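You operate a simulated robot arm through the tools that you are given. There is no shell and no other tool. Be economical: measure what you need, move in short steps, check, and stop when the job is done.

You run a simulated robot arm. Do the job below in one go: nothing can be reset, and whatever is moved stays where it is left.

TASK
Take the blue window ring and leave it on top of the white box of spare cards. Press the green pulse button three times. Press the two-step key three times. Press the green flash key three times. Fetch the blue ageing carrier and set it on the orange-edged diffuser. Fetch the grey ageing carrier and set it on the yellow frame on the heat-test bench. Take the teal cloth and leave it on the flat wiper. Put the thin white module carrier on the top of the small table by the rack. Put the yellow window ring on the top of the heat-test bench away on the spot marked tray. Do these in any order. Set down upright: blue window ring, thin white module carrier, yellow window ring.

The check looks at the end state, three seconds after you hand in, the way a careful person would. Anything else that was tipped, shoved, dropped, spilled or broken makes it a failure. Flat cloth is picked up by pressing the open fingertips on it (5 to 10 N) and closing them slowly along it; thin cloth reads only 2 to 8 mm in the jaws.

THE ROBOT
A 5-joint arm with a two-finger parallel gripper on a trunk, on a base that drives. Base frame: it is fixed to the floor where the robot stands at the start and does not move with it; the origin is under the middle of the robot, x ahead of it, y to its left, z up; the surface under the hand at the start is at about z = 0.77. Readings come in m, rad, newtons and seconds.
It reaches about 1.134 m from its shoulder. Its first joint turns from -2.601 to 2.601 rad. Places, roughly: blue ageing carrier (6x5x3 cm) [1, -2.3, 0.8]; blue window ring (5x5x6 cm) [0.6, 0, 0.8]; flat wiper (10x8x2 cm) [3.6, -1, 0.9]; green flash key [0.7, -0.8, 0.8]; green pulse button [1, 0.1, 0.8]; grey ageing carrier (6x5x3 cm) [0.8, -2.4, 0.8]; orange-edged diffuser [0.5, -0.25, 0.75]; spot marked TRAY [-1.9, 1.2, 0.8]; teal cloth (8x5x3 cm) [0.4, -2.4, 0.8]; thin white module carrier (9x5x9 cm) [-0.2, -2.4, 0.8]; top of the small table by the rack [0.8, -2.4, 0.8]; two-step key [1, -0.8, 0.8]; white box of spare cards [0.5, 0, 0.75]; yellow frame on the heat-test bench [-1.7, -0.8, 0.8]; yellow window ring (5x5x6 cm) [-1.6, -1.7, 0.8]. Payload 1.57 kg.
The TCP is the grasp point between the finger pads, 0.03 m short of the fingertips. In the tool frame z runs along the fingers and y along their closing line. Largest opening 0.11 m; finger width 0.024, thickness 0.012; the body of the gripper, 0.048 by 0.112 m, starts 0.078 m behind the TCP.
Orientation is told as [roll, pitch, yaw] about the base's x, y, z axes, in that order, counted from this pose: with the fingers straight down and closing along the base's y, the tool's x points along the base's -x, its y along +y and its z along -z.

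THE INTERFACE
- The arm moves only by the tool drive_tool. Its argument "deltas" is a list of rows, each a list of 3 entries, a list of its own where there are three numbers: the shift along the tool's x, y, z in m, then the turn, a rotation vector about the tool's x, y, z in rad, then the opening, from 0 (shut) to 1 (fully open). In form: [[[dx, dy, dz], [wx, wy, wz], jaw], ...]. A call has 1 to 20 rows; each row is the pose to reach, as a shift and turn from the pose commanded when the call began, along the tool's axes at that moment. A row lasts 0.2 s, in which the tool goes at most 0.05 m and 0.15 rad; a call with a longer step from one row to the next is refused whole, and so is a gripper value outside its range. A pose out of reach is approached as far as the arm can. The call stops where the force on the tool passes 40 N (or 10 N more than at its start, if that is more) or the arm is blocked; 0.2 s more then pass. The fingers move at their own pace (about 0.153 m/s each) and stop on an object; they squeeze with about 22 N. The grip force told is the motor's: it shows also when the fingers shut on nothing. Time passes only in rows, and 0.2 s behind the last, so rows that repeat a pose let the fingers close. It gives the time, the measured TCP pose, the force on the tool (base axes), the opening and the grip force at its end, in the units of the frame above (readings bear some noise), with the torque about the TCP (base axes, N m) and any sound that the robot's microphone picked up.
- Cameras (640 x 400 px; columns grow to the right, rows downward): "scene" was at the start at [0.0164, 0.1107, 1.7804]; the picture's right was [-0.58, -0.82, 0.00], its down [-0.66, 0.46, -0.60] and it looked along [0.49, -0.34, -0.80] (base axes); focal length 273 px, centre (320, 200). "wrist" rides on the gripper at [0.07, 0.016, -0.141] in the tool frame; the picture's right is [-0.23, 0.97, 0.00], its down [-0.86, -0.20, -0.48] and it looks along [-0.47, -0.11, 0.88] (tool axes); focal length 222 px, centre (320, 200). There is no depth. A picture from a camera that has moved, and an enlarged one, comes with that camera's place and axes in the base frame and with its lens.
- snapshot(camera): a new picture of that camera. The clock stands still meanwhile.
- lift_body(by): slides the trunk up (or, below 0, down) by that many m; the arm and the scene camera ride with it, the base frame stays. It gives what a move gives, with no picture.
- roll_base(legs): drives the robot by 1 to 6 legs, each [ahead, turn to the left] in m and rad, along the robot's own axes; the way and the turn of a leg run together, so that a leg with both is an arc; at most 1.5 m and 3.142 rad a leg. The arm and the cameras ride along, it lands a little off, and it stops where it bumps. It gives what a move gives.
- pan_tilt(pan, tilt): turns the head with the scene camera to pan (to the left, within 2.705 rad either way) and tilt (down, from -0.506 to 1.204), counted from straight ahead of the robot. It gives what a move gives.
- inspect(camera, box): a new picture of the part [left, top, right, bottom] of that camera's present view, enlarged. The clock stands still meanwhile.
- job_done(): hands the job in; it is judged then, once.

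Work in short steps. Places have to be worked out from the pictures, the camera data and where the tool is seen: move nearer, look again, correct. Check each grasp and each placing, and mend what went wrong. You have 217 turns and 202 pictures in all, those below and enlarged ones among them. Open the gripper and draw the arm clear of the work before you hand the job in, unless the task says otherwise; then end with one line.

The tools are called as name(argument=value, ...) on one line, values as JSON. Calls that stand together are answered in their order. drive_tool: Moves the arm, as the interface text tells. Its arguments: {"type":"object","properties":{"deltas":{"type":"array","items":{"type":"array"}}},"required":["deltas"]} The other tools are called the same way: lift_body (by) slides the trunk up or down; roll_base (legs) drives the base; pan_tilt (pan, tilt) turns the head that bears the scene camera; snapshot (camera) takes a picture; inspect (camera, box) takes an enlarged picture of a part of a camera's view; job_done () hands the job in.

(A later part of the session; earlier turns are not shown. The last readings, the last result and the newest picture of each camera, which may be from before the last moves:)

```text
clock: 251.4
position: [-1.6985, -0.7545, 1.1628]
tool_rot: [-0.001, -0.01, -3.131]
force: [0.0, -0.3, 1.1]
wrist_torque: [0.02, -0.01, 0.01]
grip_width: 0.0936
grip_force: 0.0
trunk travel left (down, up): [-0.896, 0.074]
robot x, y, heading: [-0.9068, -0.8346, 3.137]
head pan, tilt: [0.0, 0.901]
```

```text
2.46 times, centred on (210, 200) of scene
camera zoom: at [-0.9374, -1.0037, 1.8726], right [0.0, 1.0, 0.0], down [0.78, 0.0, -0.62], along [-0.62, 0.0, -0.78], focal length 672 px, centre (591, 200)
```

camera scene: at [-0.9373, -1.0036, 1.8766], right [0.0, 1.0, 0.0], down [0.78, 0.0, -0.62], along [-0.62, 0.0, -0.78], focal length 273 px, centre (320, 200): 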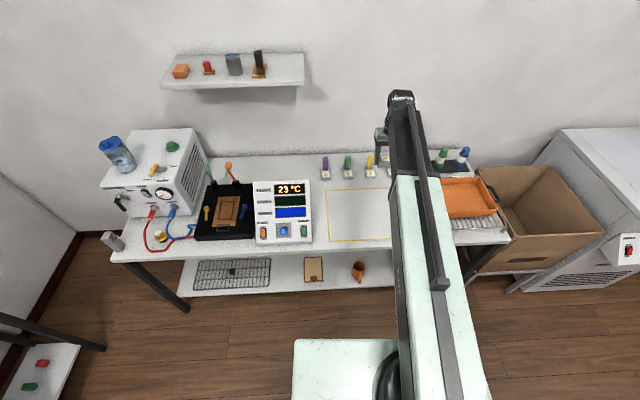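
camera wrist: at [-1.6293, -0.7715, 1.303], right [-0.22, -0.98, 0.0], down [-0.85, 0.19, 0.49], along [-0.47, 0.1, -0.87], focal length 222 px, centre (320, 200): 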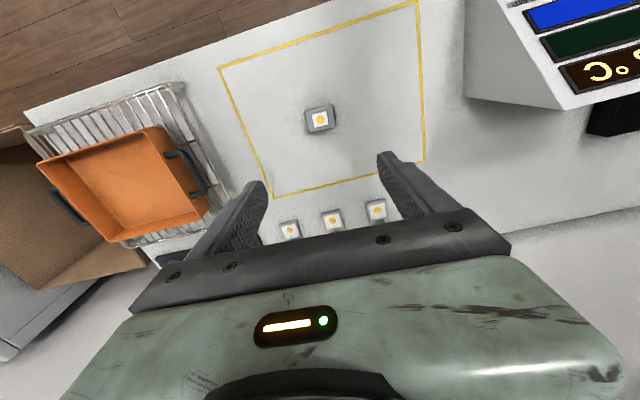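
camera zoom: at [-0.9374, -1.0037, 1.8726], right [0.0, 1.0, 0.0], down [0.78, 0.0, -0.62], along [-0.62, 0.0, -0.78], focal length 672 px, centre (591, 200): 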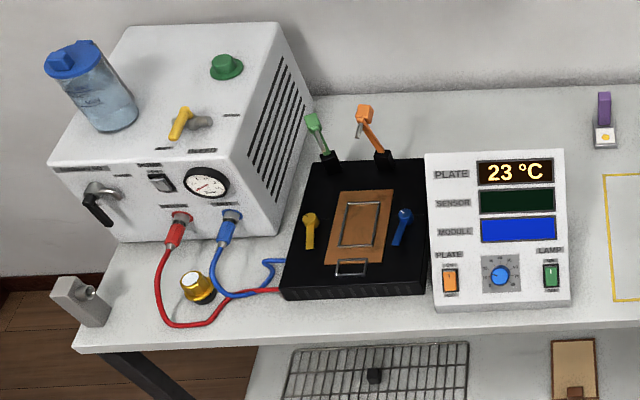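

Grey carrier sits inside the frame. The yellow ring stands at ≈(−1.57, −1.71) between hoses. I retract and drive to face it.

drive_tool(deltas=[[[0.045, 0.02, 0], [0, 0, 0], 0.85], [[0.09, 0.04, 0], [0, 0, 0], 0.85], [[0.135, 0.06, 0], [0, 0, 0], 0.85], [[0.17, 0.08, 0], [0, 0, 0], 0.85], [[0.17, 0.08, 0], [0, 0, 0], 0.85]])

roll_base(legs=[[0, 1.571], [0.85, 0], [0, -1.571]])

snapshot(camera="wrist")

snapshot(camera="scene")

```text
clock: 252.7
position: [-1.5286, -0.8335, 1.1625]
tool_rot: [-0.001, -0.01, -3.131]
force: [0.5, -0.4, 0.4]
wrist_torque: [0.02, 0.01, 0.01]
grip_width: 0.0935
grip_force: 0.0
trunk travel left (down, up): [-0.896, 0.074]
robot x, y, heading: [-0.9023, -0.8368, 3.138]
head pan, tilt: [0.0, 0.901]
```

```text
clock: 264.7
position: [-1.5244, -1.7008, 1.1618]
tool_rot: [-0.003, -0.006, -3.109]
force: [-0.5, 0.0, -1.1]
wrist_torque: [0.03, -0.03, 0.0]
grip_width: 0.0933
grip_force: 0.0
trunk travel left (down, up): [-0.896, 0.074]
robot x, y, heading: [-0.8982, -1.6831, -3.121]
head pan, tilt: [0.0, 0.901]
```

```text
110 pictures are left
camera wrist: at [-1.4533, -1.7146, 1.3026], right [-0.2, -0.98, 0.0], down [-0.86, 0.17, 0.48], along [-0.48, 0.09, -0.87], focal length 222 px, centre (320, 200)
```

wrist: 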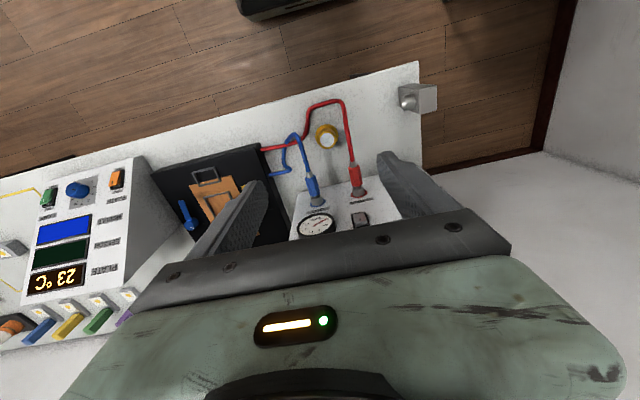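

```text
109 pictures are left
camera scene: at [-0.9294, -1.8567, 1.8726], right [-0.02, 1.0, 0.0], down [0.78, 0.02, -0.62], along [-0.62, -0.01, -0.78], focal length 273 px, centre (320, 200)
```

scene: 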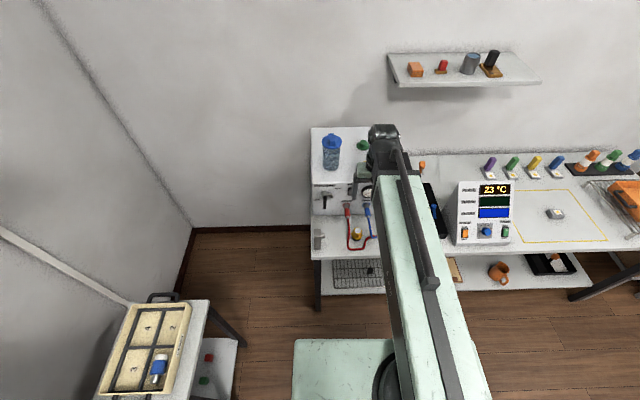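

inspect(camera="wrist", box=[240, 70, 440, 200])

inspect(camera="scene", box=[300, 170, 400, 270])

```text
3.08 times, centred on (340, 135) of wrist
camera zoom: at [-1.4533, -1.7146, 1.3026], right [-0.2, -0.98, 0.0], down [-0.86, 0.17, 0.48], along [-0.48, 0.09, -0.87], focal length 684 px, centre (258, 400)
```

zoom: 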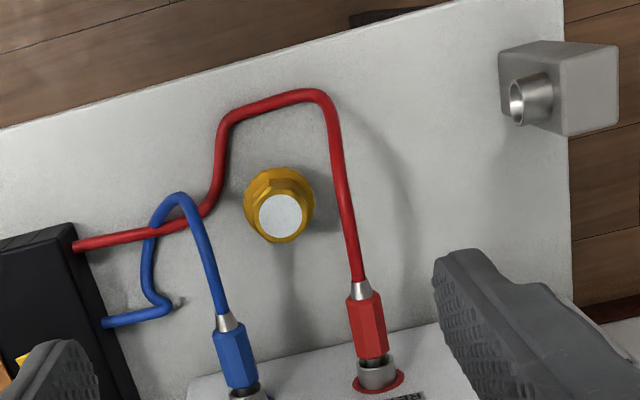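

```text
4.00 times, centred on (350, 220) of scene
camera zoom: at [-0.9294, -1.8567, 1.8726], right [-0.02, 1.0, 0.0], down [0.78, 0.02, -0.62], along [-0.62, -0.01, -0.78], focal length 1092 px, centre (200, 120)
```

zoom: 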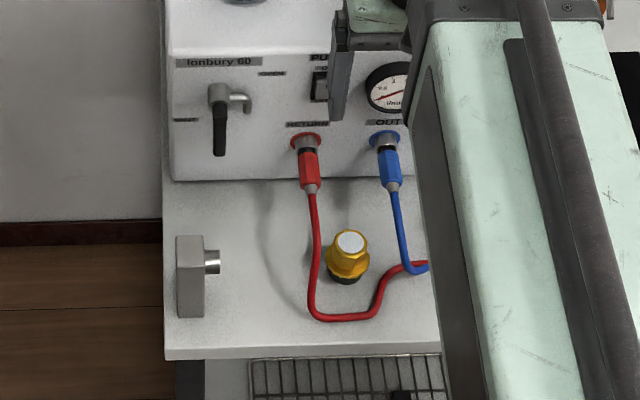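

The ring stands at ≈(−1.567, −1.710) inside the red hose loop; hoses lie ±4 cm to its sides but farther front/back. I turn the tool a quarter so the fingers close along x.

drive_tool(deltas=[[[-0.01, 0.002, 0], [0, 0, 0.145], 0.65], [[-0.02, 0.004, 0], [0, 0, 0.29], 0.65], [[-0.03, 0.006, 0], [0, 0, 0.435], 0.65], [[-0.0429, 0.0076, 0], [0, 0, 0.58], 0.65], [[-0.0429, 0.0076, 0], [0, 0, 0.725], 0.65], [[-0.0429, 0.0076, 0], [0, 0, 0.87], 0.65], [[-0.0429, 0.0076, 0], [0, 0, 1.015], 0.65], [[-0.0429, 0.0076, 0], [0, 0, 1.16], 0.65], [[-0.0429, 0.0076, 0], [0, 0, 1.305], 0.65], [[-0.0429, 0.0076, 0], [0, 0, 1.45], 0.65], [[-0.0429, 0.0076, 0], [0, 0, 1.603], 0.65], [[-0.0429, 0.0076, 0], [0, 0, 1.603], 0.65]])

snapshot(camera="wrist")

```text
refused: row 11 steps farther than a row can; nothing moved
```

```text
106 pictures are left
camera wrist: at [-1.4533, -1.7146, 1.3026], right [-0.2, -0.98, 0.0], down [-0.86, 0.17, 0.48], along [-0.48, 0.09, -0.87], focal length 222 px, centre (320, 200)
```

wrist: 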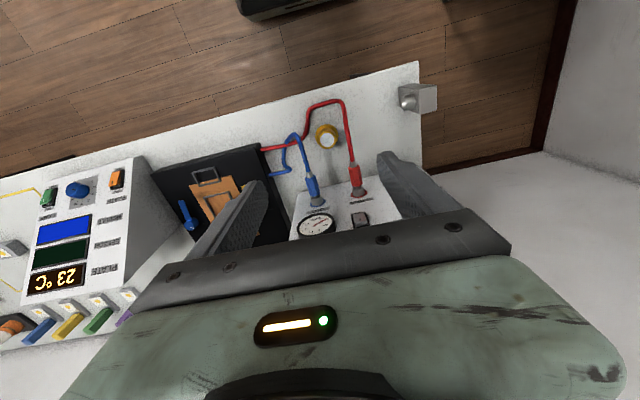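

The last turn step was too long; I repeat with smaller steps (total 1.59 rad).

drive_tool(deltas=[[[-0.01, 0.002, 0], [0, 0, 0.145], 0.65], [[-0.02, 0.004, 0], [0, 0, 0.29], 0.65], [[-0.03, 0.006, 0], [0, 0, 0.435], 0.65], [[-0.0429, 0.0076, 0], [0, 0, 0.58], 0.65], [[-0.0429, 0.0076, 0], [0, 0, 0.725], 0.65], [[-0.0429, 0.0076, 0], [0, 0, 0.87], 0.65], [[-0.0429, 0.0076, 0], [0, 0, 1.015], 0.65], [[-0.0429, 0.0076, 0], [0, 0, 1.16], 0.65], [[-0.0429, 0.0076, 0], [0, 0, 1.305], 0.65], [[-0.0429, 0.0076, 0], [0, 0, 1.45], 0.65], [[-0.0429, 0.0076, 0], [0, 0, 1.59], 0.65], [[-0.0429, 0.0076, 0], [0, 0, 1.59], 0.65]])

snapshot(camera="wrist")

```text
clock: 267.3
position: [-1.5649, -1.7097, 1.1631]
tool_rot: [0.009, -0.001, 1.584]
force: [0.1, 0.4, -0.4]
wrist_torque: [0.0, 0.03, 0.02]
grip_width: 0.0713
grip_force: 0.1
trunk travel left (down, up): [-0.896, 0.074]
robot x, y, heading: [-0.9032, -1.6884, -3.119]
head pan, tilt: [0.0, 0.901]
```

```text
105 pictures are left
camera wrist: at [-1.5804, -1.7795, 1.3037], right [-0.98, 0.22, 0.01], down [0.19, 0.86, 0.48], along [0.1, 0.47, -0.88], focal length 222 px, centre (320, 200)
```

wrist: 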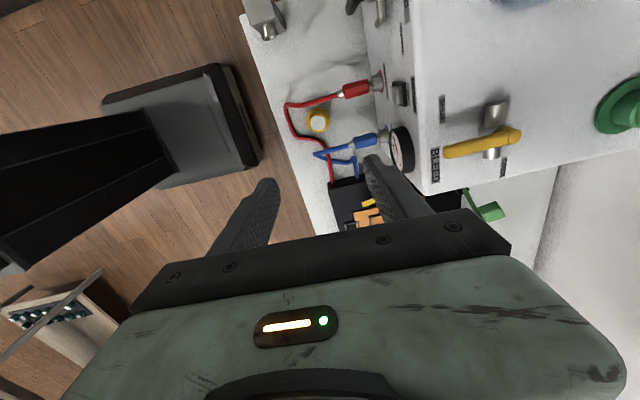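

Ring aligned (−1.563, −1.711). Lower partway and check clearances.

lift_body(by=-0.21)

snapshot(camera="wrist")

inspect(camera="scene", box=[280, 60, 440, 180])

```text
clock: 269.6
position: [-1.565, -1.7092, 0.953]
tool_rot: [0.01, -0.001, 1.585]
force: [-0.5, -0.1, -0.1]
wrist_torque: [-0.03, -0.01, 0.02]
grip_width: 0.0713
grip_force: 0.0
trunk travel left (down, up): [-0.686, 0.284]
robot x, y, heading: [-0.8994, -1.6862, -3.116]
head pan, tilt: [0.0, 0.901]
```

```text
104 pictures are left
camera wrist: at [-1.5803, -1.7795, 1.0938], right [-0.98, 0.21, 0.01], down [0.19, 0.86, 0.48], along [0.1, 0.47, -0.88], focal length 222 px, centre (320, 200)
```

wrist: 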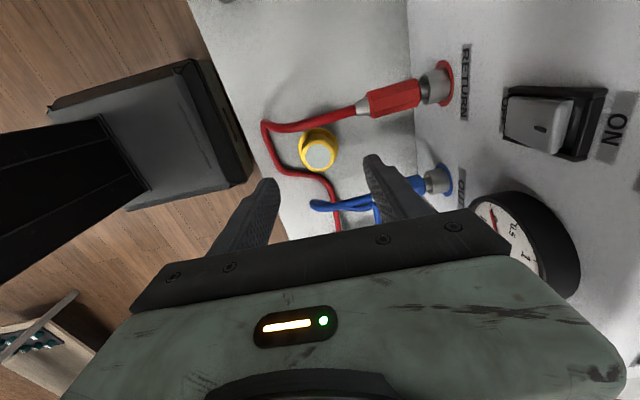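

```text
3.33 times, centred on (360, 120) of scene
camera zoom: at [-0.9278, -1.8562, 1.6627], right [-0.02, 1.0, 0.0], down [0.78, 0.02, -0.62], along [-0.62, -0.01, -0.78], focal length 910 px, centre (187, 467)
```

zoom: 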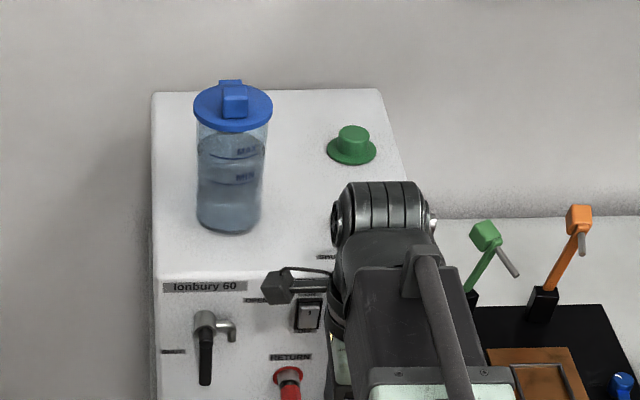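

Clear. Narrow the opening to 66 mm and lower further, then look once more.

drive_tool(deltas=[[[0.002, 0, 0], [0, 0, 0], 0.59], [[0.002, 0, 0], [0, 0, 0], 0.59]])

lift_body(by=-0.055)

snapshot(camera="wrist")

```text
clock: 270.2
position: [-1.5646, -1.711, 0.9526]
tool_rot: [0.009, 0.0, 1.586]
force: [0.1, -0.4, 1.1]
wrist_torque: [-0.01, 0.03, 0.0]
grip_width: 0.0649
grip_force: 0.0
trunk travel left (down, up): [-0.686, 0.284]
robot x, y, heading: [-0.9023, -1.688, -3.12]
head pan, tilt: [0.0, 0.901]
```

```text
clock: 271.1
position: [-1.5662, -1.7116, 0.8984]
tool_rot: [0.01, -0.001, 1.586]
force: [-0.1, -0.6, 0.7]
wrist_torque: [0.01, -0.02, 0.01]
grip_width: 0.0647
grip_force: 0.0
trunk travel left (down, up): [-0.631, 0.339]
robot x, y, heading: [-0.8977, -1.686, -3.117]
head pan, tilt: [0.0, 0.901]
```

```text
102 pictures are left
camera wrist: at [-1.5801, -1.7817, 1.0387], right [-0.98, 0.21, 0.01], down [0.19, 0.86, 0.48], along [0.1, 0.47, -0.88], focal length 222 px, centre (320, 200)
```

wrist: 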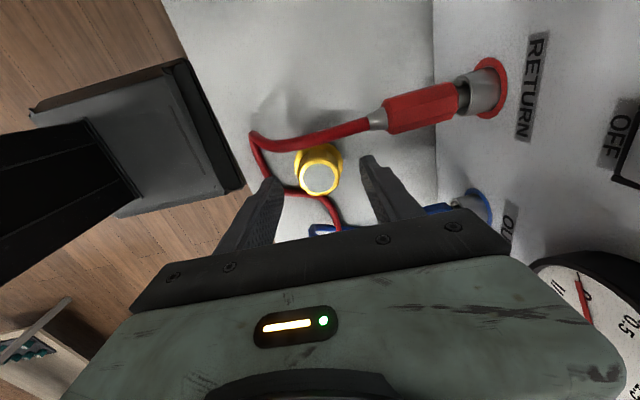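

Clearances hold. Lower to grasp height in two steps.

lift_body(by=-0.035)

snapshot(camera="wrist")

lift_body(by=-0.02)

snapshot(camera="wrist")

```text
clock: 271.9
position: [-1.5644, -1.7113, 0.864]
tool_rot: [0.008, 0.001, 1.586]
force: [0.0, 0.0, -0.2]
wrist_torque: [0.02, 0.03, 0.0]
grip_width: 0.0648
grip_force: 0.2
trunk travel left (down, up): [-0.596, 0.374]
robot x, y, heading: [-0.9035, -1.6866, -3.12]
head pan, tilt: [0.0, 0.901]
```

```text
101 pictures are left
camera wrist: at [-1.5801, -1.7817, 1.0037], right [-0.98, 0.21, 0.01], down [0.19, 0.86, 0.48], along [0.1, 0.47, -0.88], focal length 222 px, centre (320, 200)
```

wrist: 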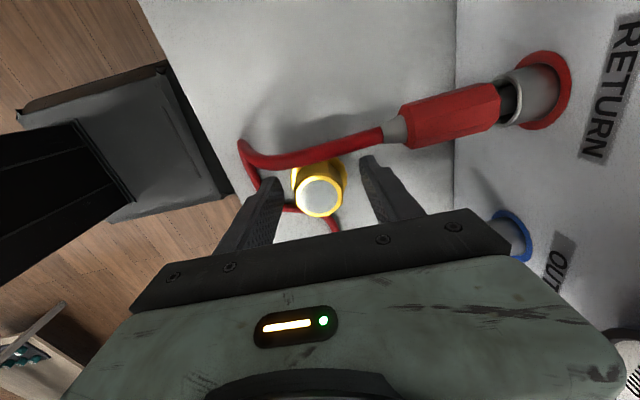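

```text
clock: 272.6
position: [-1.5665, -1.7127, 0.8429]
tool_rot: [0.01, 0.0, 1.584]
force: [0.9, -0.8, -0.1]
wrist_torque: [0.01, -0.02, -0.01]
grip_width: 0.065
grip_force: 0.0
trunk travel left (down, up): [-0.576, 0.394]
robot x, y, heading: [-0.9018, -1.6838, -3.12]
head pan, tilt: [0.0, 0.901]
```

```text
100 pictures are left
camera wrist: at [-1.5801, -1.7817, 0.9837], right [-0.98, 0.21, 0.01], down [0.19, 0.86, 0.48], along [0.1, 0.47, -0.88], focal length 222 px, centre (320, 200)
```

wrist: 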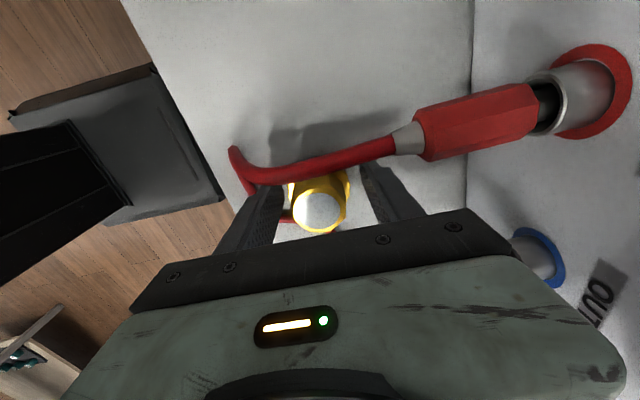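

Fingers flank the ring without touching the hoses. Close.

drive_tool(deltas=[[[0, 0, 0], [0, 0, 0], 0.5], [[0, 0, 0], [0, 0, 0], 0.3], [[0, 0, 0], [0, 0, 0], 0.25], [[0, 0, 0], [0, 0, 0], 0.25]])

lift_body(by=0.03)

snapshot(camera="wrist")

```text
clock: 273.6
position: [-1.5656, -1.7113, 0.8422]
tool_rot: [0.009, -0.001, 1.585]
force: [-0.4, -0.7, 0.9]
wrist_torque: [0.0, 0.02, 0.04]
grip_width: 0.0475
grip_force: 21.7
trunk travel left (down, up): [-0.576, 0.394]
robot x, y, heading: [-0.8977, -1.6853, -3.123]
head pan, tilt: [0.0, 0.901]
```

```text
clock: 274.3
position: [-1.5655, -1.7116, 0.8728]
tool_rot: [0.009, -0.001, 1.585]
force: [-0.6, -0.3, -0.8]
wrist_torque: [0.03, -0.02, 0.01]
grip_width: 0.0479
grip_force: 21.9
trunk travel left (down, up): [-0.606, 0.364]
robot x, y, heading: [-0.8967, -1.6922, -3.122]
head pan, tilt: [0.0, 0.901]
```

```text
99 pictures are left
camera wrist: at [-1.5803, -1.7817, 1.0137], right [-0.98, 0.21, 0.01], down [0.19, 0.86, 0.48], along [0.1, 0.47, -0.88], focal length 222 px, centre (320, 200)
```

wrist: 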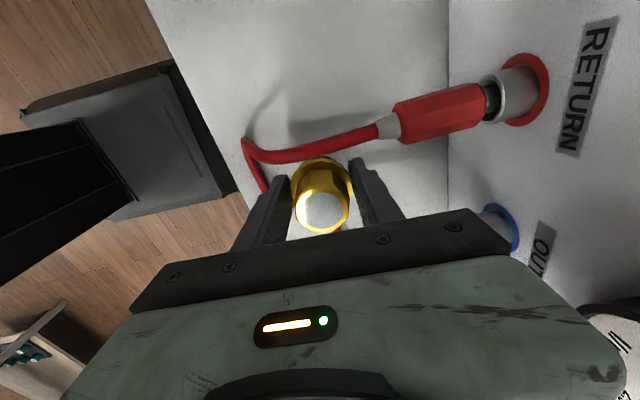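

Ring held. Raise, turn to the north, and look at the way to the tray.

lift_body(by=0.3)

roll_base(legs=[[-0.1, 0], [0, -1.592]])

pan_tilt(pan=0.4, tilt=0.4)

snapshot(camera="scene")

```text
clock: 277.3
position: [-1.5651, -1.7124, 1.1729]
tool_rot: [0.009, -0.001, 1.586]
force: [-0.3, 0.6, -0.7]
wrist_torque: [0.02, 0.01, 0.01]
grip_width: 0.0476
grip_force: 22.0
trunk travel left (down, up): [-0.906, 0.064]
robot x, y, heading: [-0.901, -1.687, -3.121]
head pan, tilt: [0.0, 0.901]
```

```text
clock: 282.3
position: [-0.8208, -1.0211, 1.1724]
tool_rot: [0.009, 0.001, 0.006]
force: [0.2, 0.1, -0.1]
wrist_torque: [0.0, 0.01, 0.0]
grip_width: 0.0474
grip_force: 21.7
trunk travel left (down, up): [-0.906, 0.064]
robot x, y, heading: [-0.8261, -1.6877, 1.597]
head pan, tilt: [0.0, 0.901]
```

```text
clock: 283.2
position: [-0.8199, -1.02, 1.1727]
tool_rot: [0.008, 0.001, 0.006]
force: [-0.9, 0.5, -0.6]
wrist_torque: [0.0, -0.03, -0.01]
grip_width: 0.0476
grip_force: 21.9
trunk travel left (down, up): [-0.906, 0.064]
robot x, y, heading: [-0.8225, -1.6872, 1.598]
head pan, tilt: [0.4, 0.4]
```

```text
98 pictures are left
camera scene: at [-1.0333, -1.6489, 1.9256], right [0.91, 0.41, 0.0], down [0.16, -0.36, -0.92], along [-0.38, 0.84, -0.39], focal length 273 px, centre (320, 200)
```

scene: 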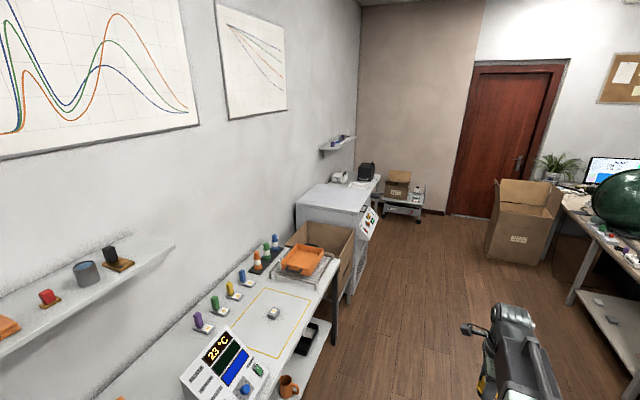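

The corridor is clear. Drive north to about y = 1.05 and look west.

roll_base(legs=[[0, -0.027], [1.4, 0], [1.35, 0], [0, 1.571]])

pan_tilt(pan=0, tilt=0.75)

snapshot(camera="scene")

snapshot(camera="wrist")

```text
clock: 300.8
position: [-1.4796, 1.0516, 1.1723]
tool_rot: [0.006, -0.003, 1.577]
force: [-0.4, 0.8, -0.2]
wrist_torque: [-0.02, -0.01, 0.02]
grip_width: 0.0475
grip_force: 21.9
trunk travel left (down, up): [-0.906, 0.064]
robot x, y, heading: [-0.8152, 1.065, -3.129]
head pan, tilt: [0.4, 0.4]
```

```text
clock: 301.6
position: [-1.4787, 1.0514, 1.173]
tool_rot: [0.008, 0.002, 1.576]
force: [-0.3, -0.2, -0.6]
wrist_torque: [0.05, -0.03, -0.01]
grip_width: 0.0475
grip_force: 21.6
trunk travel left (down, up): [-0.906, 0.064]
robot x, y, heading: [-0.8165, 1.0676, -3.125]
head pan, tilt: [0.0, 0.75]
```

```text
97 pictures are left
camera scene: at [-0.8499, 0.8947, 1.8946], right [-0.02, 1.0, 0.0], down [0.68, 0.01, -0.73], along [-0.73, -0.01, -0.68], focal length 273 px, centre (320, 200)
```

scene: 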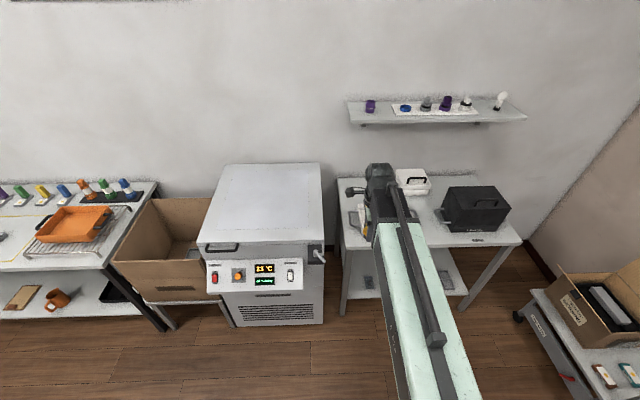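

```text
96 pictures are left
camera wrist: at [-1.495, 0.9823, 1.3137], right [-0.97, 0.22, 0.01], down [0.2, 0.86, 0.48], along [0.1, 0.47, -0.88], focal length 222 px, centre (320, 200)
```

wrist: 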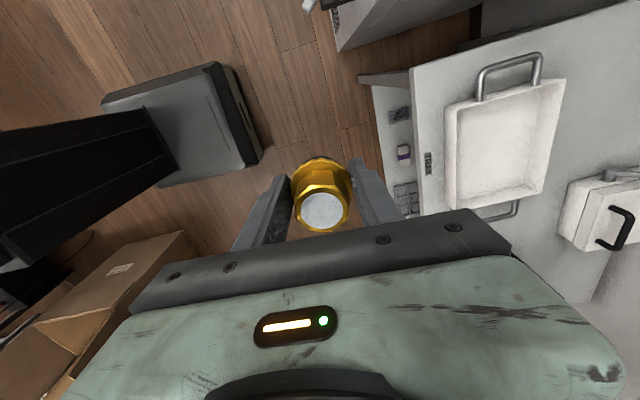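

inspect(camera="wrist", box=[360, 30, 640, 230])

inspect(camera="scene", box=[320, 140, 540, 330])

```text
2.00 times, centred on (500, 130) of wrist
camera zoom: at [-1.495, 0.9823, 1.3137], right [-0.97, 0.22, 0.01], down [0.2, 0.86, 0.48], along [0.1, 0.47, -0.88], focal length 444 px, centre (-40, 340)
```

zoom: 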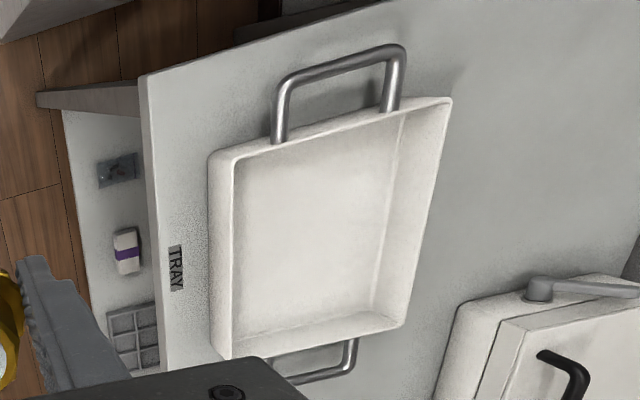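

```text
2.11 times, centred on (430, 235) of scene
camera zoom: at [-0.8499, 0.8947, 1.8946], right [-0.02, 1.0, 0.0], down [0.68, 0.01, -0.73], along [-0.73, -0.01, -0.68], focal length 574 px, centre (88, 126)
```

zoom: 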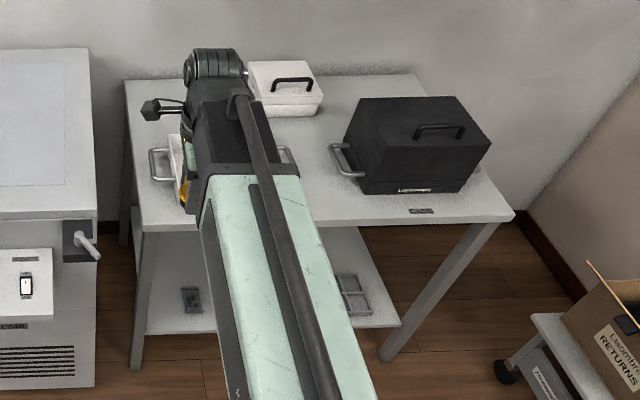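

The white tray marked TRAY is centred ≈(−1.865, 1.21). Drive 0.27 m forward and move the ring over it.

roll_base(legs=[[0.27, 0]])

snapshot(camera="wrist")

```text
clock: 303.5
position: [-1.7525, 1.0461, 1.173]
tool_rot: [0.007, 0.001, 1.574]
force: [-0.5, 0.5, -0.7]
wrist_torque: [-0.02, -0.03, 0.0]
grip_width: 0.0476
grip_force: 21.9
trunk travel left (down, up): [-0.906, 0.064]
robot x, y, heading: [-1.0858, 1.0605, -3.122]
head pan, tilt: [0.0, 0.75]
```

```text
93 pictures are left
camera wrist: at [-1.7673, 0.9783, 1.3133], right [-0.97, 0.22, 0.01], down [0.2, 0.86, 0.48], along [0.1, 0.47, -0.88], focal length 222 px, centre (320, 200)
```

wrist: 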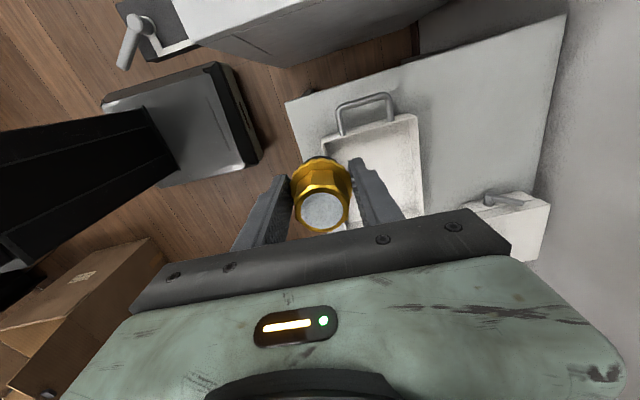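

Move the ring over the tray centre.

drive_tool(deltas=[[[-0.033, 0.0215, 0], [0, 0, 0], 0.25], [[-0.066, 0.043, 0], [0, 0, 0], 0.25], [[-0.099, 0.0645, 0], [0, 0, 0], 0.25], [[-0.132, 0.086, 0], [0, 0, 0], 0.25], [[-0.1643, 0.107, 0], [0, 0, 0], 0.25], [[-0.1643, 0.107, 0], [0, 0, 0], 0.25]])

lift_body(by=-0.18)

snapshot(camera="wrist")

snapshot(camera="scene")

```text
clock: 304.9
position: [-1.8563, 1.2138, 1.1727]
tool_rot: [0.008, 0.0, 1.573]
force: [0.2, 0.7, -0.4]
wrist_torque: [0.0, 0.01, -0.01]
grip_width: 0.0474
grip_force: 22.2
trunk travel left (down, up): [-0.906, 0.064]
robot x, y, heading: [-1.0863, 1.0576, -3.125]
head pan, tilt: [0.0, 0.75]
```

```text
clock: 306.9
position: [-1.8565, 1.2125, 0.9919]
tool_rot: [0.007, 0.001, 1.574]
force: [-1.2, 0.0, -1.1]
wrist_torque: [0.01, 0.01, -0.05]
grip_width: 0.0475
grip_force: 22.3
trunk travel left (down, up): [-0.726, 0.244]
robot x, y, heading: [-1.0874, 1.0583, -3.127]
head pan, tilt: [0.0, 0.75]
```

```text
92 pictures are left
camera wrist: at [-1.8724, 1.1433, 1.1337], right [-0.97, 0.22, 0.01], down [0.2, 0.86, 0.48], along [0.1, 0.47, -0.88], focal length 222 px, centre (320, 200)
```

wrist: 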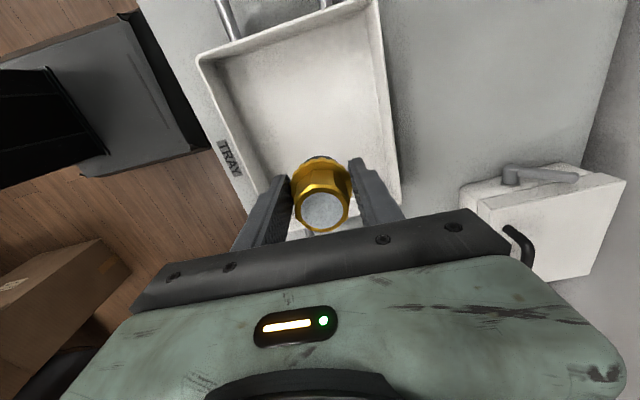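

```text
91 pictures are left
camera scene: at [-1.1216, 0.8905, 1.7146], right [-0.02, 1.0, 0.0], down [0.68, 0.01, -0.73], along [-0.73, -0.01, -0.68], focal length 273 px, centre (320, 200)
```

scene: 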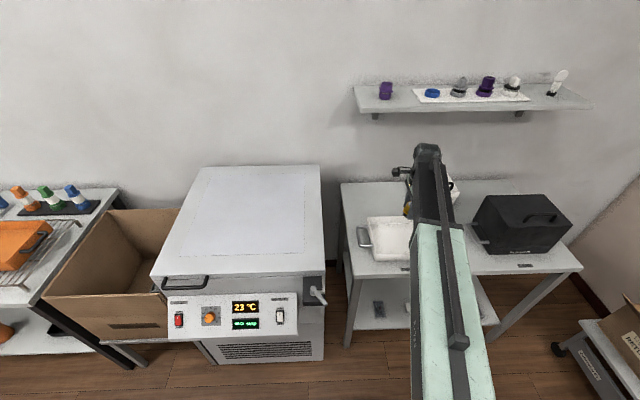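

Landing point is inside the tray. Lower and step down to contact.

lift_body(by=-0.12)

lift_body(by=-0.015)

lift_body(by=-0.005)

```text
clock: 308.4
position: [-1.8565, 1.2135, 0.8726]
tool_rot: [0.008, 0.0, 1.575]
force: [-1.1, 0.2, -0.5]
wrist_torque: [-0.04, 0.05, -0.03]
grip_width: 0.0474
grip_force: 21.4
trunk travel left (down, up): [-0.606, 0.364]
robot x, y, heading: [-1.0884, 1.0623, -3.125]
head pan, tilt: [0.0, 0.75]
```

```text
clock: 309.1
position: [-1.8571, 1.2142, 0.8561]
tool_rot: [0.009, 0.001, 1.573]
force: [-0.1, -1.3, -1.3]
wrist_torque: [0.01, -0.02, 0.0]
grip_width: 0.0475
grip_force: 21.9
trunk travel left (down, up): [-0.591, 0.379]
robot x, y, heading: [-1.0882, 1.0584, -3.125]
head pan, tilt: [0.0, 0.75]
```

```text
clock: 309.6
position: [-1.8568, 1.2132, 0.852]
tool_rot: [0.01, 0.001, 1.574]
force: [0.1, 0.3, 0.3]
wrist_torque: [0.02, 0.01, 0.04]
grip_width: 0.0477
grip_force: 22.2
trunk travel left (down, up): [-0.586, 0.384]
robot x, y, heading: [-1.0864, 1.0596, -3.123]
head pan, tilt: [0.0, 0.75]
```

lift_body(by=-0.003)

lift_body(by=-0.002)

lift_body(by=-0.002)

```text
clock: 310.1
position: [-1.8565, 1.2137, 0.8488]
tool_rot: [0.009, 0.001, 1.574]
force: [-0.1, 0.1, -1.2]
wrist_torque: [0.0, 0.05, 0.04]
grip_width: 0.0476
grip_force: 22.6
trunk travel left (down, up): [-0.583, 0.387]
robot x, y, heading: [-1.0857, 1.0594, -3.128]
head pan, tilt: [0.0, 0.75]
```

```text
clock: 310.6
position: [-1.8558, 1.2135, 0.8482]
tool_rot: [0.009, 0.002, 1.574]
force: [-0.3, -0.5, 2.9]
wrist_torque: [0.03, -0.04, 0.02]
grip_width: 0.0477
grip_force: 21.8
trunk travel left (down, up): [-0.581, 0.389]
robot x, y, heading: [-1.0867, 1.0563, -3.123]
head pan, tilt: [0.0, 0.75]
```

```text
clock: 311.2
position: [-1.8556, 1.2132, 0.8469]
tool_rot: [0.011, -0.003, 1.575]
force: [-5.6, 1.5, 16.7]
wrist_torque: [0.09, 0.17, 0.02]
grip_width: 0.0477
grip_force: 21.9
trunk travel left (down, up): [-0.579, 0.391]
robot x, y, heading: [-1.0865, 1.0599, -3.127]
head pan, tilt: [0.0, 0.75]
```

Contact. Ease, open, rise and check.

lift_body(by=0.002)

drive_tool(deltas=[[[0, 0, 0], [0, 0, 0], 0.55], [[0, 0, 0], [0, 0, 0], 0.75], [[0, 0, 0], [0, 0, 0], 0.75]])

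lift_body(by=0.32)

snapshot(camera="wrist")

```text
clock: 311.7
position: [-1.8567, 1.212, 0.8466]
tool_rot: [0.007, -0.001, 1.575]
force: [0.6, 0.5, -0.3]
wrist_torque: [0.01, -0.03, 0.0]
grip_width: 0.0476
grip_force: 21.6
trunk travel left (down, up): [-0.581, 0.389]
robot x, y, heading: [-1.0835, 1.0609, -3.122]
head pan, tilt: [0.0, 0.75]
```

```text
clock: 312.5
position: [-1.856, 1.2135, 0.8486]
tool_rot: [0.008, 0.0, 1.575]
force: [0.5, 0.0, 0.4]
wrist_torque: [0.0, 0.0, 0.0]
grip_width: 0.0826
grip_force: 0.1
trunk travel left (down, up): [-0.581, 0.389]
robot x, y, heading: [-1.0824, 1.0569, -3.125]
head pan, tilt: [0.0, 0.75]
```

```text
clock: 315.6
position: [-1.8569, 1.2132, 1.1678]
tool_rot: [0.009, 0.0, 1.573]
force: [1.3, -0.4, 0.0]
wrist_torque: [-0.01, -0.03, -0.01]
grip_width: 0.0828
grip_force: 0.1
trunk travel left (down, up): [-0.901, 0.069]
robot x, y, heading: [-1.0853, 1.061, -3.122]
head pan, tilt: [0.0, 0.75]
```

```text
90 pictures are left
camera wrist: at [-1.8725, 1.1432, 1.3087], right [-0.97, 0.22, 0.01], down [0.2, 0.86, 0.48], along [0.1, 0.47, -0.88], focal length 222 px, centre (320, 200)
```

wrist: 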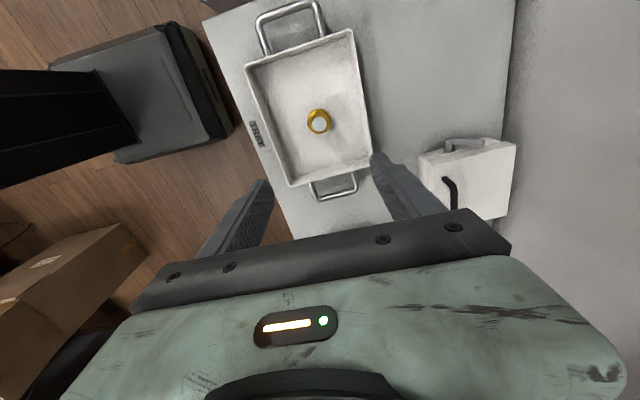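

Ring upright in the tray. Last: teal cloth at ≈(0.4, −2.4). Retract and drive there.

drive_tool(deltas=[[[0.032, -0.032, 0], [0, 0, 0], 0.75], [[0.064, -0.064, 0], [0, 0, 0], 0.75], [[0.096, -0.096, 0], [0, 0, 0], 0.75], [[0.128, -0.128, 0], [0, 0, 0], 0.75], [[0.153, -0.15, 0], [0, 0, 0], 0.75], [[0.153, -0.15, 0], [0, 0, 0], 0.75]])

roll_base(legs=[[-0.27, 0], [0, 1.554], [1.3, 0], [1.3, 0]])

roll_base(legs=[[0, 1.571]])

```text
clock: 317.1
position: [-1.7049, 1.0611, 1.1676]
tool_rot: [0.008, -0.001, 1.577]
force: [0.0, 0.1, -0.1]
wrist_torque: [-0.01, 0.03, -0.01]
grip_width: 0.0823
grip_force: 0.0
trunk travel left (down, up): [-0.901, 0.069]
robot x, y, heading: [-1.0896, 1.0612, -3.122]
head pan, tilt: [0.0, 0.75]
```

```text
clock: 335.1
position: [-0.8022, -2.1917, 1.1673]
tool_rot: [0.007, 0.001, -3.134]
force: [0.3, 0.0, 0.1]
wrist_torque: [-0.01, 0.05, -0.04]
grip_width: 0.0825
grip_force: 0.0
trunk travel left (down, up): [-0.901, 0.069]
robot x, y, heading: [-0.8045, -1.571, -1.546]
head pan, tilt: [0.0, 0.75]
```

```text
clock: 339.4
position: [-0.184, -1.5738, 1.1676]
tool_rot: [0.01, -0.002, -1.568]
force: [0.5, -0.5, 0.2]
wrist_torque: [0.01, 0.01, -0.02]
grip_width: 0.0822
grip_force: 0.1
trunk travel left (down, up): [-0.901, 0.069]
robot x, y, heading: [-0.8037, -1.5852, 0.013]
head pan, tilt: [0.0, 0.75]
```

roll_base(legs=[[0, -0.013], [1.22, 0], [0, -1.571]])

pan_tilt(pan=0.2, tilt=0.9)

snapshot(camera="scene")

snapshot(camera="wrist")

```text
clock: 349.8
position: [0.4185, -2.2109, 1.1664]
tool_rot: [0.01, 0.001, 3.103]
force: [0.3, 0.3, 0.6]
wrist_torque: [0.07, 0.02, 0.03]
grip_width: 0.0825
grip_force: 0.0
trunk travel left (down, up): [-0.901, 0.069]
robot x, y, heading: [0.4496, -1.5906, -1.591]
head pan, tilt: [0.0, 0.75]
```

```text
clock: 350.5
position: [0.4178, -2.2108, 1.1667]
tool_rot: [0.008, -0.003, 3.102]
force: [0.2, -0.3, -0.4]
wrist_torque: [0.01, 0.02, 0.01]
grip_width: 0.0826
grip_force: 0.0
trunk travel left (down, up): [-0.901, 0.069]
robot x, y, heading: [0.4541, -1.5892, -1.59]
head pan, tilt: [0.201, 0.901]
```

```text
89 pictures are left
camera scene: at [0.6325, -1.6228, 1.8776], right [-0.98, -0.18, 0.0], down [-0.14, 0.77, -0.62], along [0.11, -0.61, -0.78], focal length 273 px, centre (320, 200)
```

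scene: 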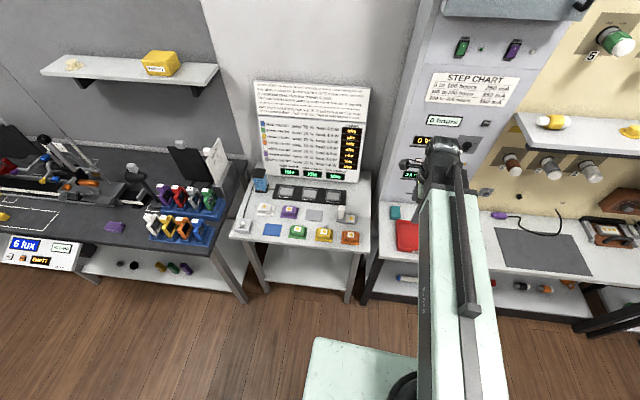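

```text
88 pictures are left
camera wrist: at [0.4862, -2.2282, 1.3087], right [-0.26, -0.96, 0.01], down [-0.85, 0.24, 0.48], along [-0.46, 0.12, -0.88], focal length 222 px, centre (320, 200)
```

wrist: 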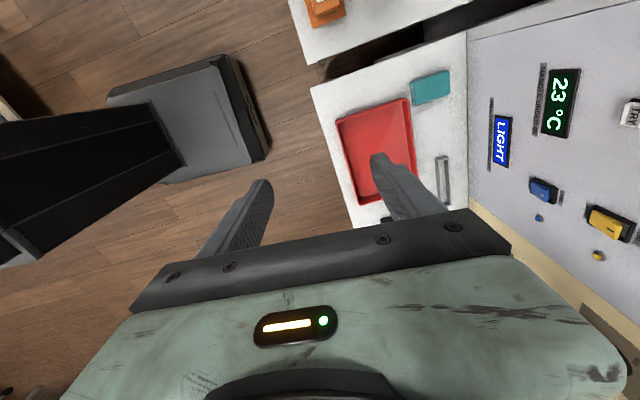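

inspect(camera="wrist", box=[320, 30, 480, 220])

inspect(camera="scene", box=[340, 190, 440, 260])

```text
2.11 times, centred on (400, 125) of wrist
camera zoom: at [0.4862, -2.2282, 1.3087], right [-0.26, -0.96, 0.01], down [-0.85, 0.24, 0.48], along [-0.46, 0.12, -0.88], focal length 468 px, centre (152, 358)
```

zoom: 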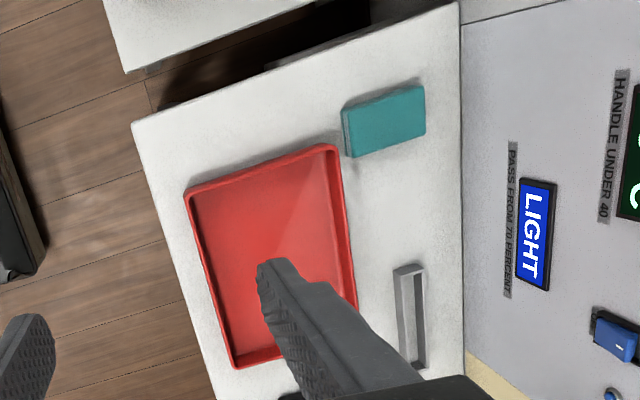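

```text
5.71 times, centred on (390, 225) of scene
camera zoom: at [0.6325, -1.6228, 1.8776], right [-0.98, -0.18, 0.0], down [-0.14, 0.77, -0.62], along [0.11, -0.61, -0.78], focal length 1560 px, centre (-80, 57)
```

zoom: 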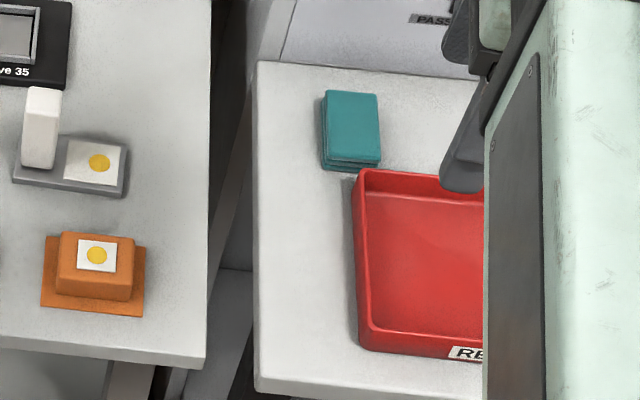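

The cloth is a folded stack centred ≈(0.418, −2.436), 8 cm in y, 5 cm in x. I turn the tool back so the fingers close along x and move nearer.

drive_tool(deltas=[[[0, 0.02, 0], [0, 0, -0.145], 0.75], [[0.002, 0.04, 0], [0, 0, -0.29], 0.75], [[0.004, 0.06, 0], [0, 0, -0.435], 0.75], [[0.006, 0.08, 0], [0, 0, -0.58], 0.75], [[0.006, 0.1, 0], [0, 0, -0.725], 0.75], [[0.006, 0.12, 0], [0, 0, -0.87], 0.75], [[0.006, 0.12, 0], [0, 0, -1.015], 0.75], [[0.006, 0.12, 0], [0, 0, -1.16], 0.75], [[0.006, 0.12, 0], [0, 0, -1.305], 0.75], [[0.006, 0.12, 0], [0, 0, -1.45], 0.75], [[0.006, 0.12, 0], [0, 0, -1.59], 0.75], [[0.006, 0.12, 0], [0, 0, -1.59], 0.75]])

snapshot(camera="wrist")

```text
clock: 353.1
position: [0.4175, -2.332, 1.1685]
tool_rot: [0.0, -0.011, -1.589]
force: [0.1, -0.9, -0.3]
wrist_torque: [-0.02, -0.03, 0.01]
grip_width: 0.0824
grip_force: 0.0
trunk travel left (down, up): [-0.901, 0.069]
robot x, y, heading: [0.4452, -1.5943, -1.589]
head pan, tilt: [0.201, 0.901]
```

```text
85 pictures are left
camera wrist: at [0.435, -2.2601, 1.308], right [0.97, -0.24, 0.0], down [-0.21, -0.85, 0.49], along [-0.12, -0.47, -0.87], focal length 222 px, centre (320, 200)
```

wrist: 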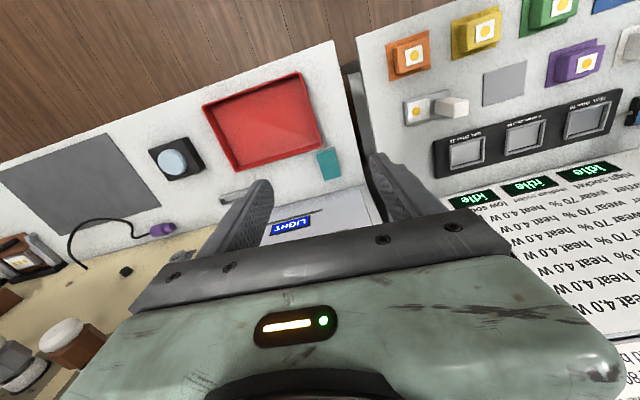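

Tilt the fingers 0.25 rad outward to keep the wrist off the panel, and move closer and lower.

drive_tool(deltas=[[[-0.03, -0.002, 0], [0, -0.13, 0], 0.75], [[-0.068, -0.004, 0], [0, -0.25, 0], 0.75], [[-0.068, -0.004, 0], [0, -0.25, 0], 0.75]])

lift_body(by=-0.2)

snapshot(camera="wrist")

snapshot(camera="scene")

```text
clock: 353.9
position: [0.413, -2.3987, 1.176]
tool_rot: [0.001, -0.26, -1.591]
force: [-0.4, 0.0, 0.2]
wrist_torque: [-0.03, -0.02, 0.03]
grip_width: 0.0827
grip_force: 0.1
out of reach, approached as far as the arm can: row 2, 3
trunk travel left (down, up): [-0.901, 0.069]
robot x, y, heading: [0.4477, -1.5924, -1.594]
head pan, tilt: [0.201, 0.901]
```

```text
clock: 356.1
position: [0.414, -2.399, 0.976]
tool_rot: [0.001, -0.258, -1.591]
force: [-0.4, 0.6, -0.8]
wrist_torque: [-0.02, 0.02, 0.0]
grip_width: 0.0827
grip_force: 0.0
trunk travel left (down, up): [-0.701, 0.269]
robot x, y, heading: [0.4461, -1.5928, -1.589]
head pan, tilt: [0.201, 0.901]
```

```text
84 pictures are left
camera wrist: at [0.4309, -2.2952, 1.0941], right [0.97, -0.24, 0.06], down [-0.21, -0.7, 0.68], along [-0.12, -0.67, -0.73], focal length 222 px, centre (320, 200)
```

wrist: 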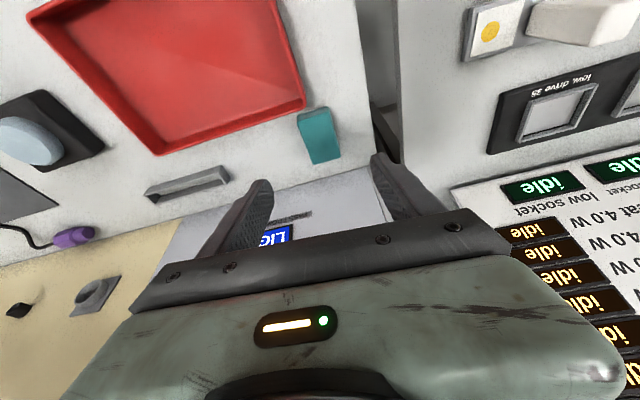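

```text
83 pictures are left
camera scene: at [0.6321, -1.6227, 1.6777], right [-0.98, -0.18, 0.0], down [-0.14, 0.77, -0.62], along [0.11, -0.61, -0.78], focal length 273 px, centre (320, 200)
```

scene: 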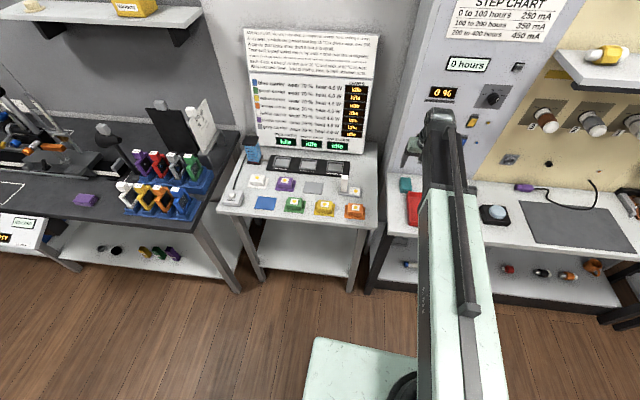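

Cloth centre (0.414, −2.432). Shift outward 3 cm and lower.

drive_tool(deltas=[[[-0.03, 0, 0.0077], [0, 0, 0], 0.68], [[-0.03, 0, 0.0077], [0, 0, 0], 0.68]])

lift_body(by=-0.09)

snapshot(camera="wrist")

inspect(camera="scene", box=[340, 70, 500, 190])

```text
clock: 356.7
position: [0.4135, -2.4302, 0.9759]
tool_rot: [0.0, -0.259, -1.59]
force: [-0.3, 0.1, -0.6]
wrist_torque: [0.03, 0.01, 0.0]
grip_width: 0.0747
grip_force: 0.1
trunk travel left (down, up): [-0.701, 0.269]
robot x, y, heading: [0.4464, -1.5909, -1.595]
head pan, tilt: [0.201, 0.901]
```

```text
clock: 357.9
position: [0.4139, -2.43, 0.8853]
tool_rot: [0.0, -0.258, -1.59]
force: [-0.4, 0.6, 0.8]
wrist_torque: [-0.01, -0.01, 0.0]
grip_width: 0.075
grip_force: 0.1
trunk travel left (down, up): [-0.611, 0.359]
robot x, y, heading: [0.4481, -1.589, -1.593]
head pan, tilt: [0.201, 0.901]
```

```text
82 pictures are left
camera wrist: at [0.4307, -2.3264, 1.004], right [0.97, -0.24, 0.06], down [-0.21, -0.7, 0.68], along [-0.12, -0.67, -0.73], focal length 222 px, centre (320, 200)
```

wrist: 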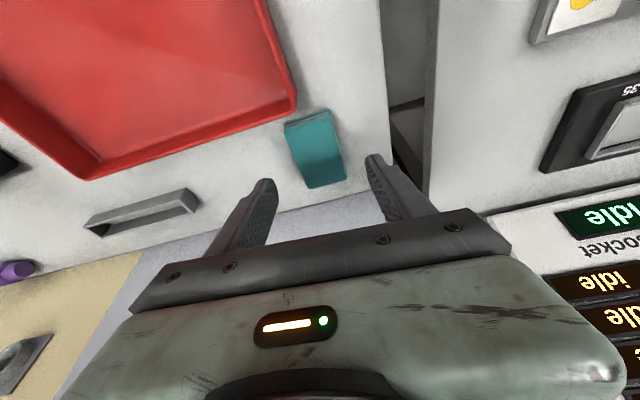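

```text
3.33 times, centred on (420, 130) of scene
camera zoom: at [0.632, -1.6227, 1.5877], right [-0.98, -0.18, 0.0], down [-0.14, 0.77, -0.62], along [0.11, -0.61, -0.78], focal length 910 px, centre (-13, 433)
```

zoom: 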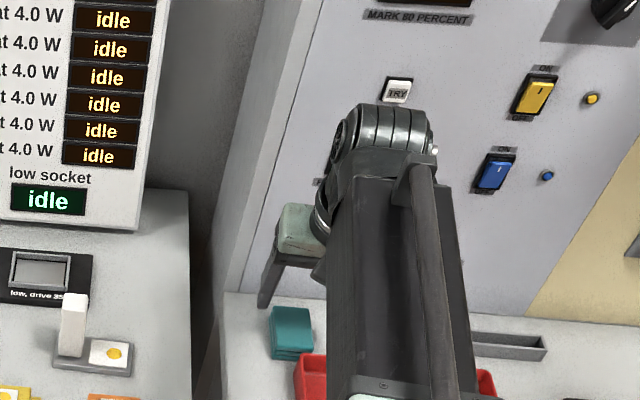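

Centred between fingers. Lower to just above the table.

lift_body(by=-0.035)

lift_body(by=-0.01)

snapshot(camera="wrist")

```text
clock: 358.7
position: [0.4133, -2.4293, 0.8503]
tool_rot: [0.0, -0.259, -1.589]
force: [-0.6, -0.3, 0.5]
wrist_torque: [0.02, 0.01, 0.01]
grip_width: 0.0748
grip_force: 0.0
trunk travel left (down, up): [-0.576, 0.394]
robot x, y, heading: [0.448, -1.5925, -1.593]
head pan, tilt: [0.201, 0.901]
```

```text
clock: 359.3
position: [0.4123, -2.4297, 0.8402]
tool_rot: [0.0, -0.258, -1.589]
force: [0.9, -0.7, 0.0]
wrist_torque: [-0.01, -0.01, -0.03]
grip_width: 0.0748
grip_force: 0.1
trunk travel left (down, up): [-0.566, 0.404]
robot x, y, heading: [0.4504, -1.5918, -1.592]
head pan, tilt: [0.201, 0.901]
```

```text
80 pictures are left
camera wrist: at [0.4307, -2.3265, 0.959], right [0.97, -0.24, 0.06], down [-0.21, -0.7, 0.68], along [-0.12, -0.67, -0.73], focal length 222 px, centre (320, 200)
```

wrist: 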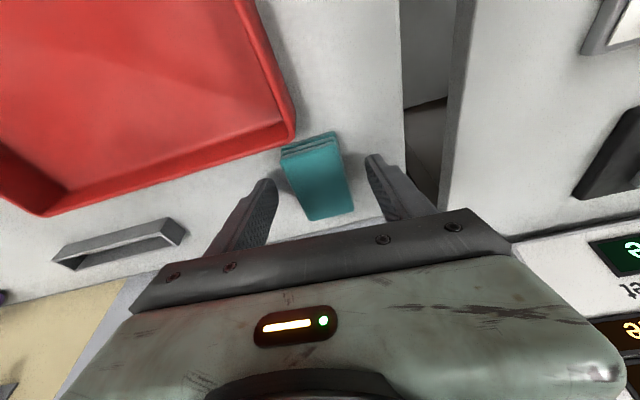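

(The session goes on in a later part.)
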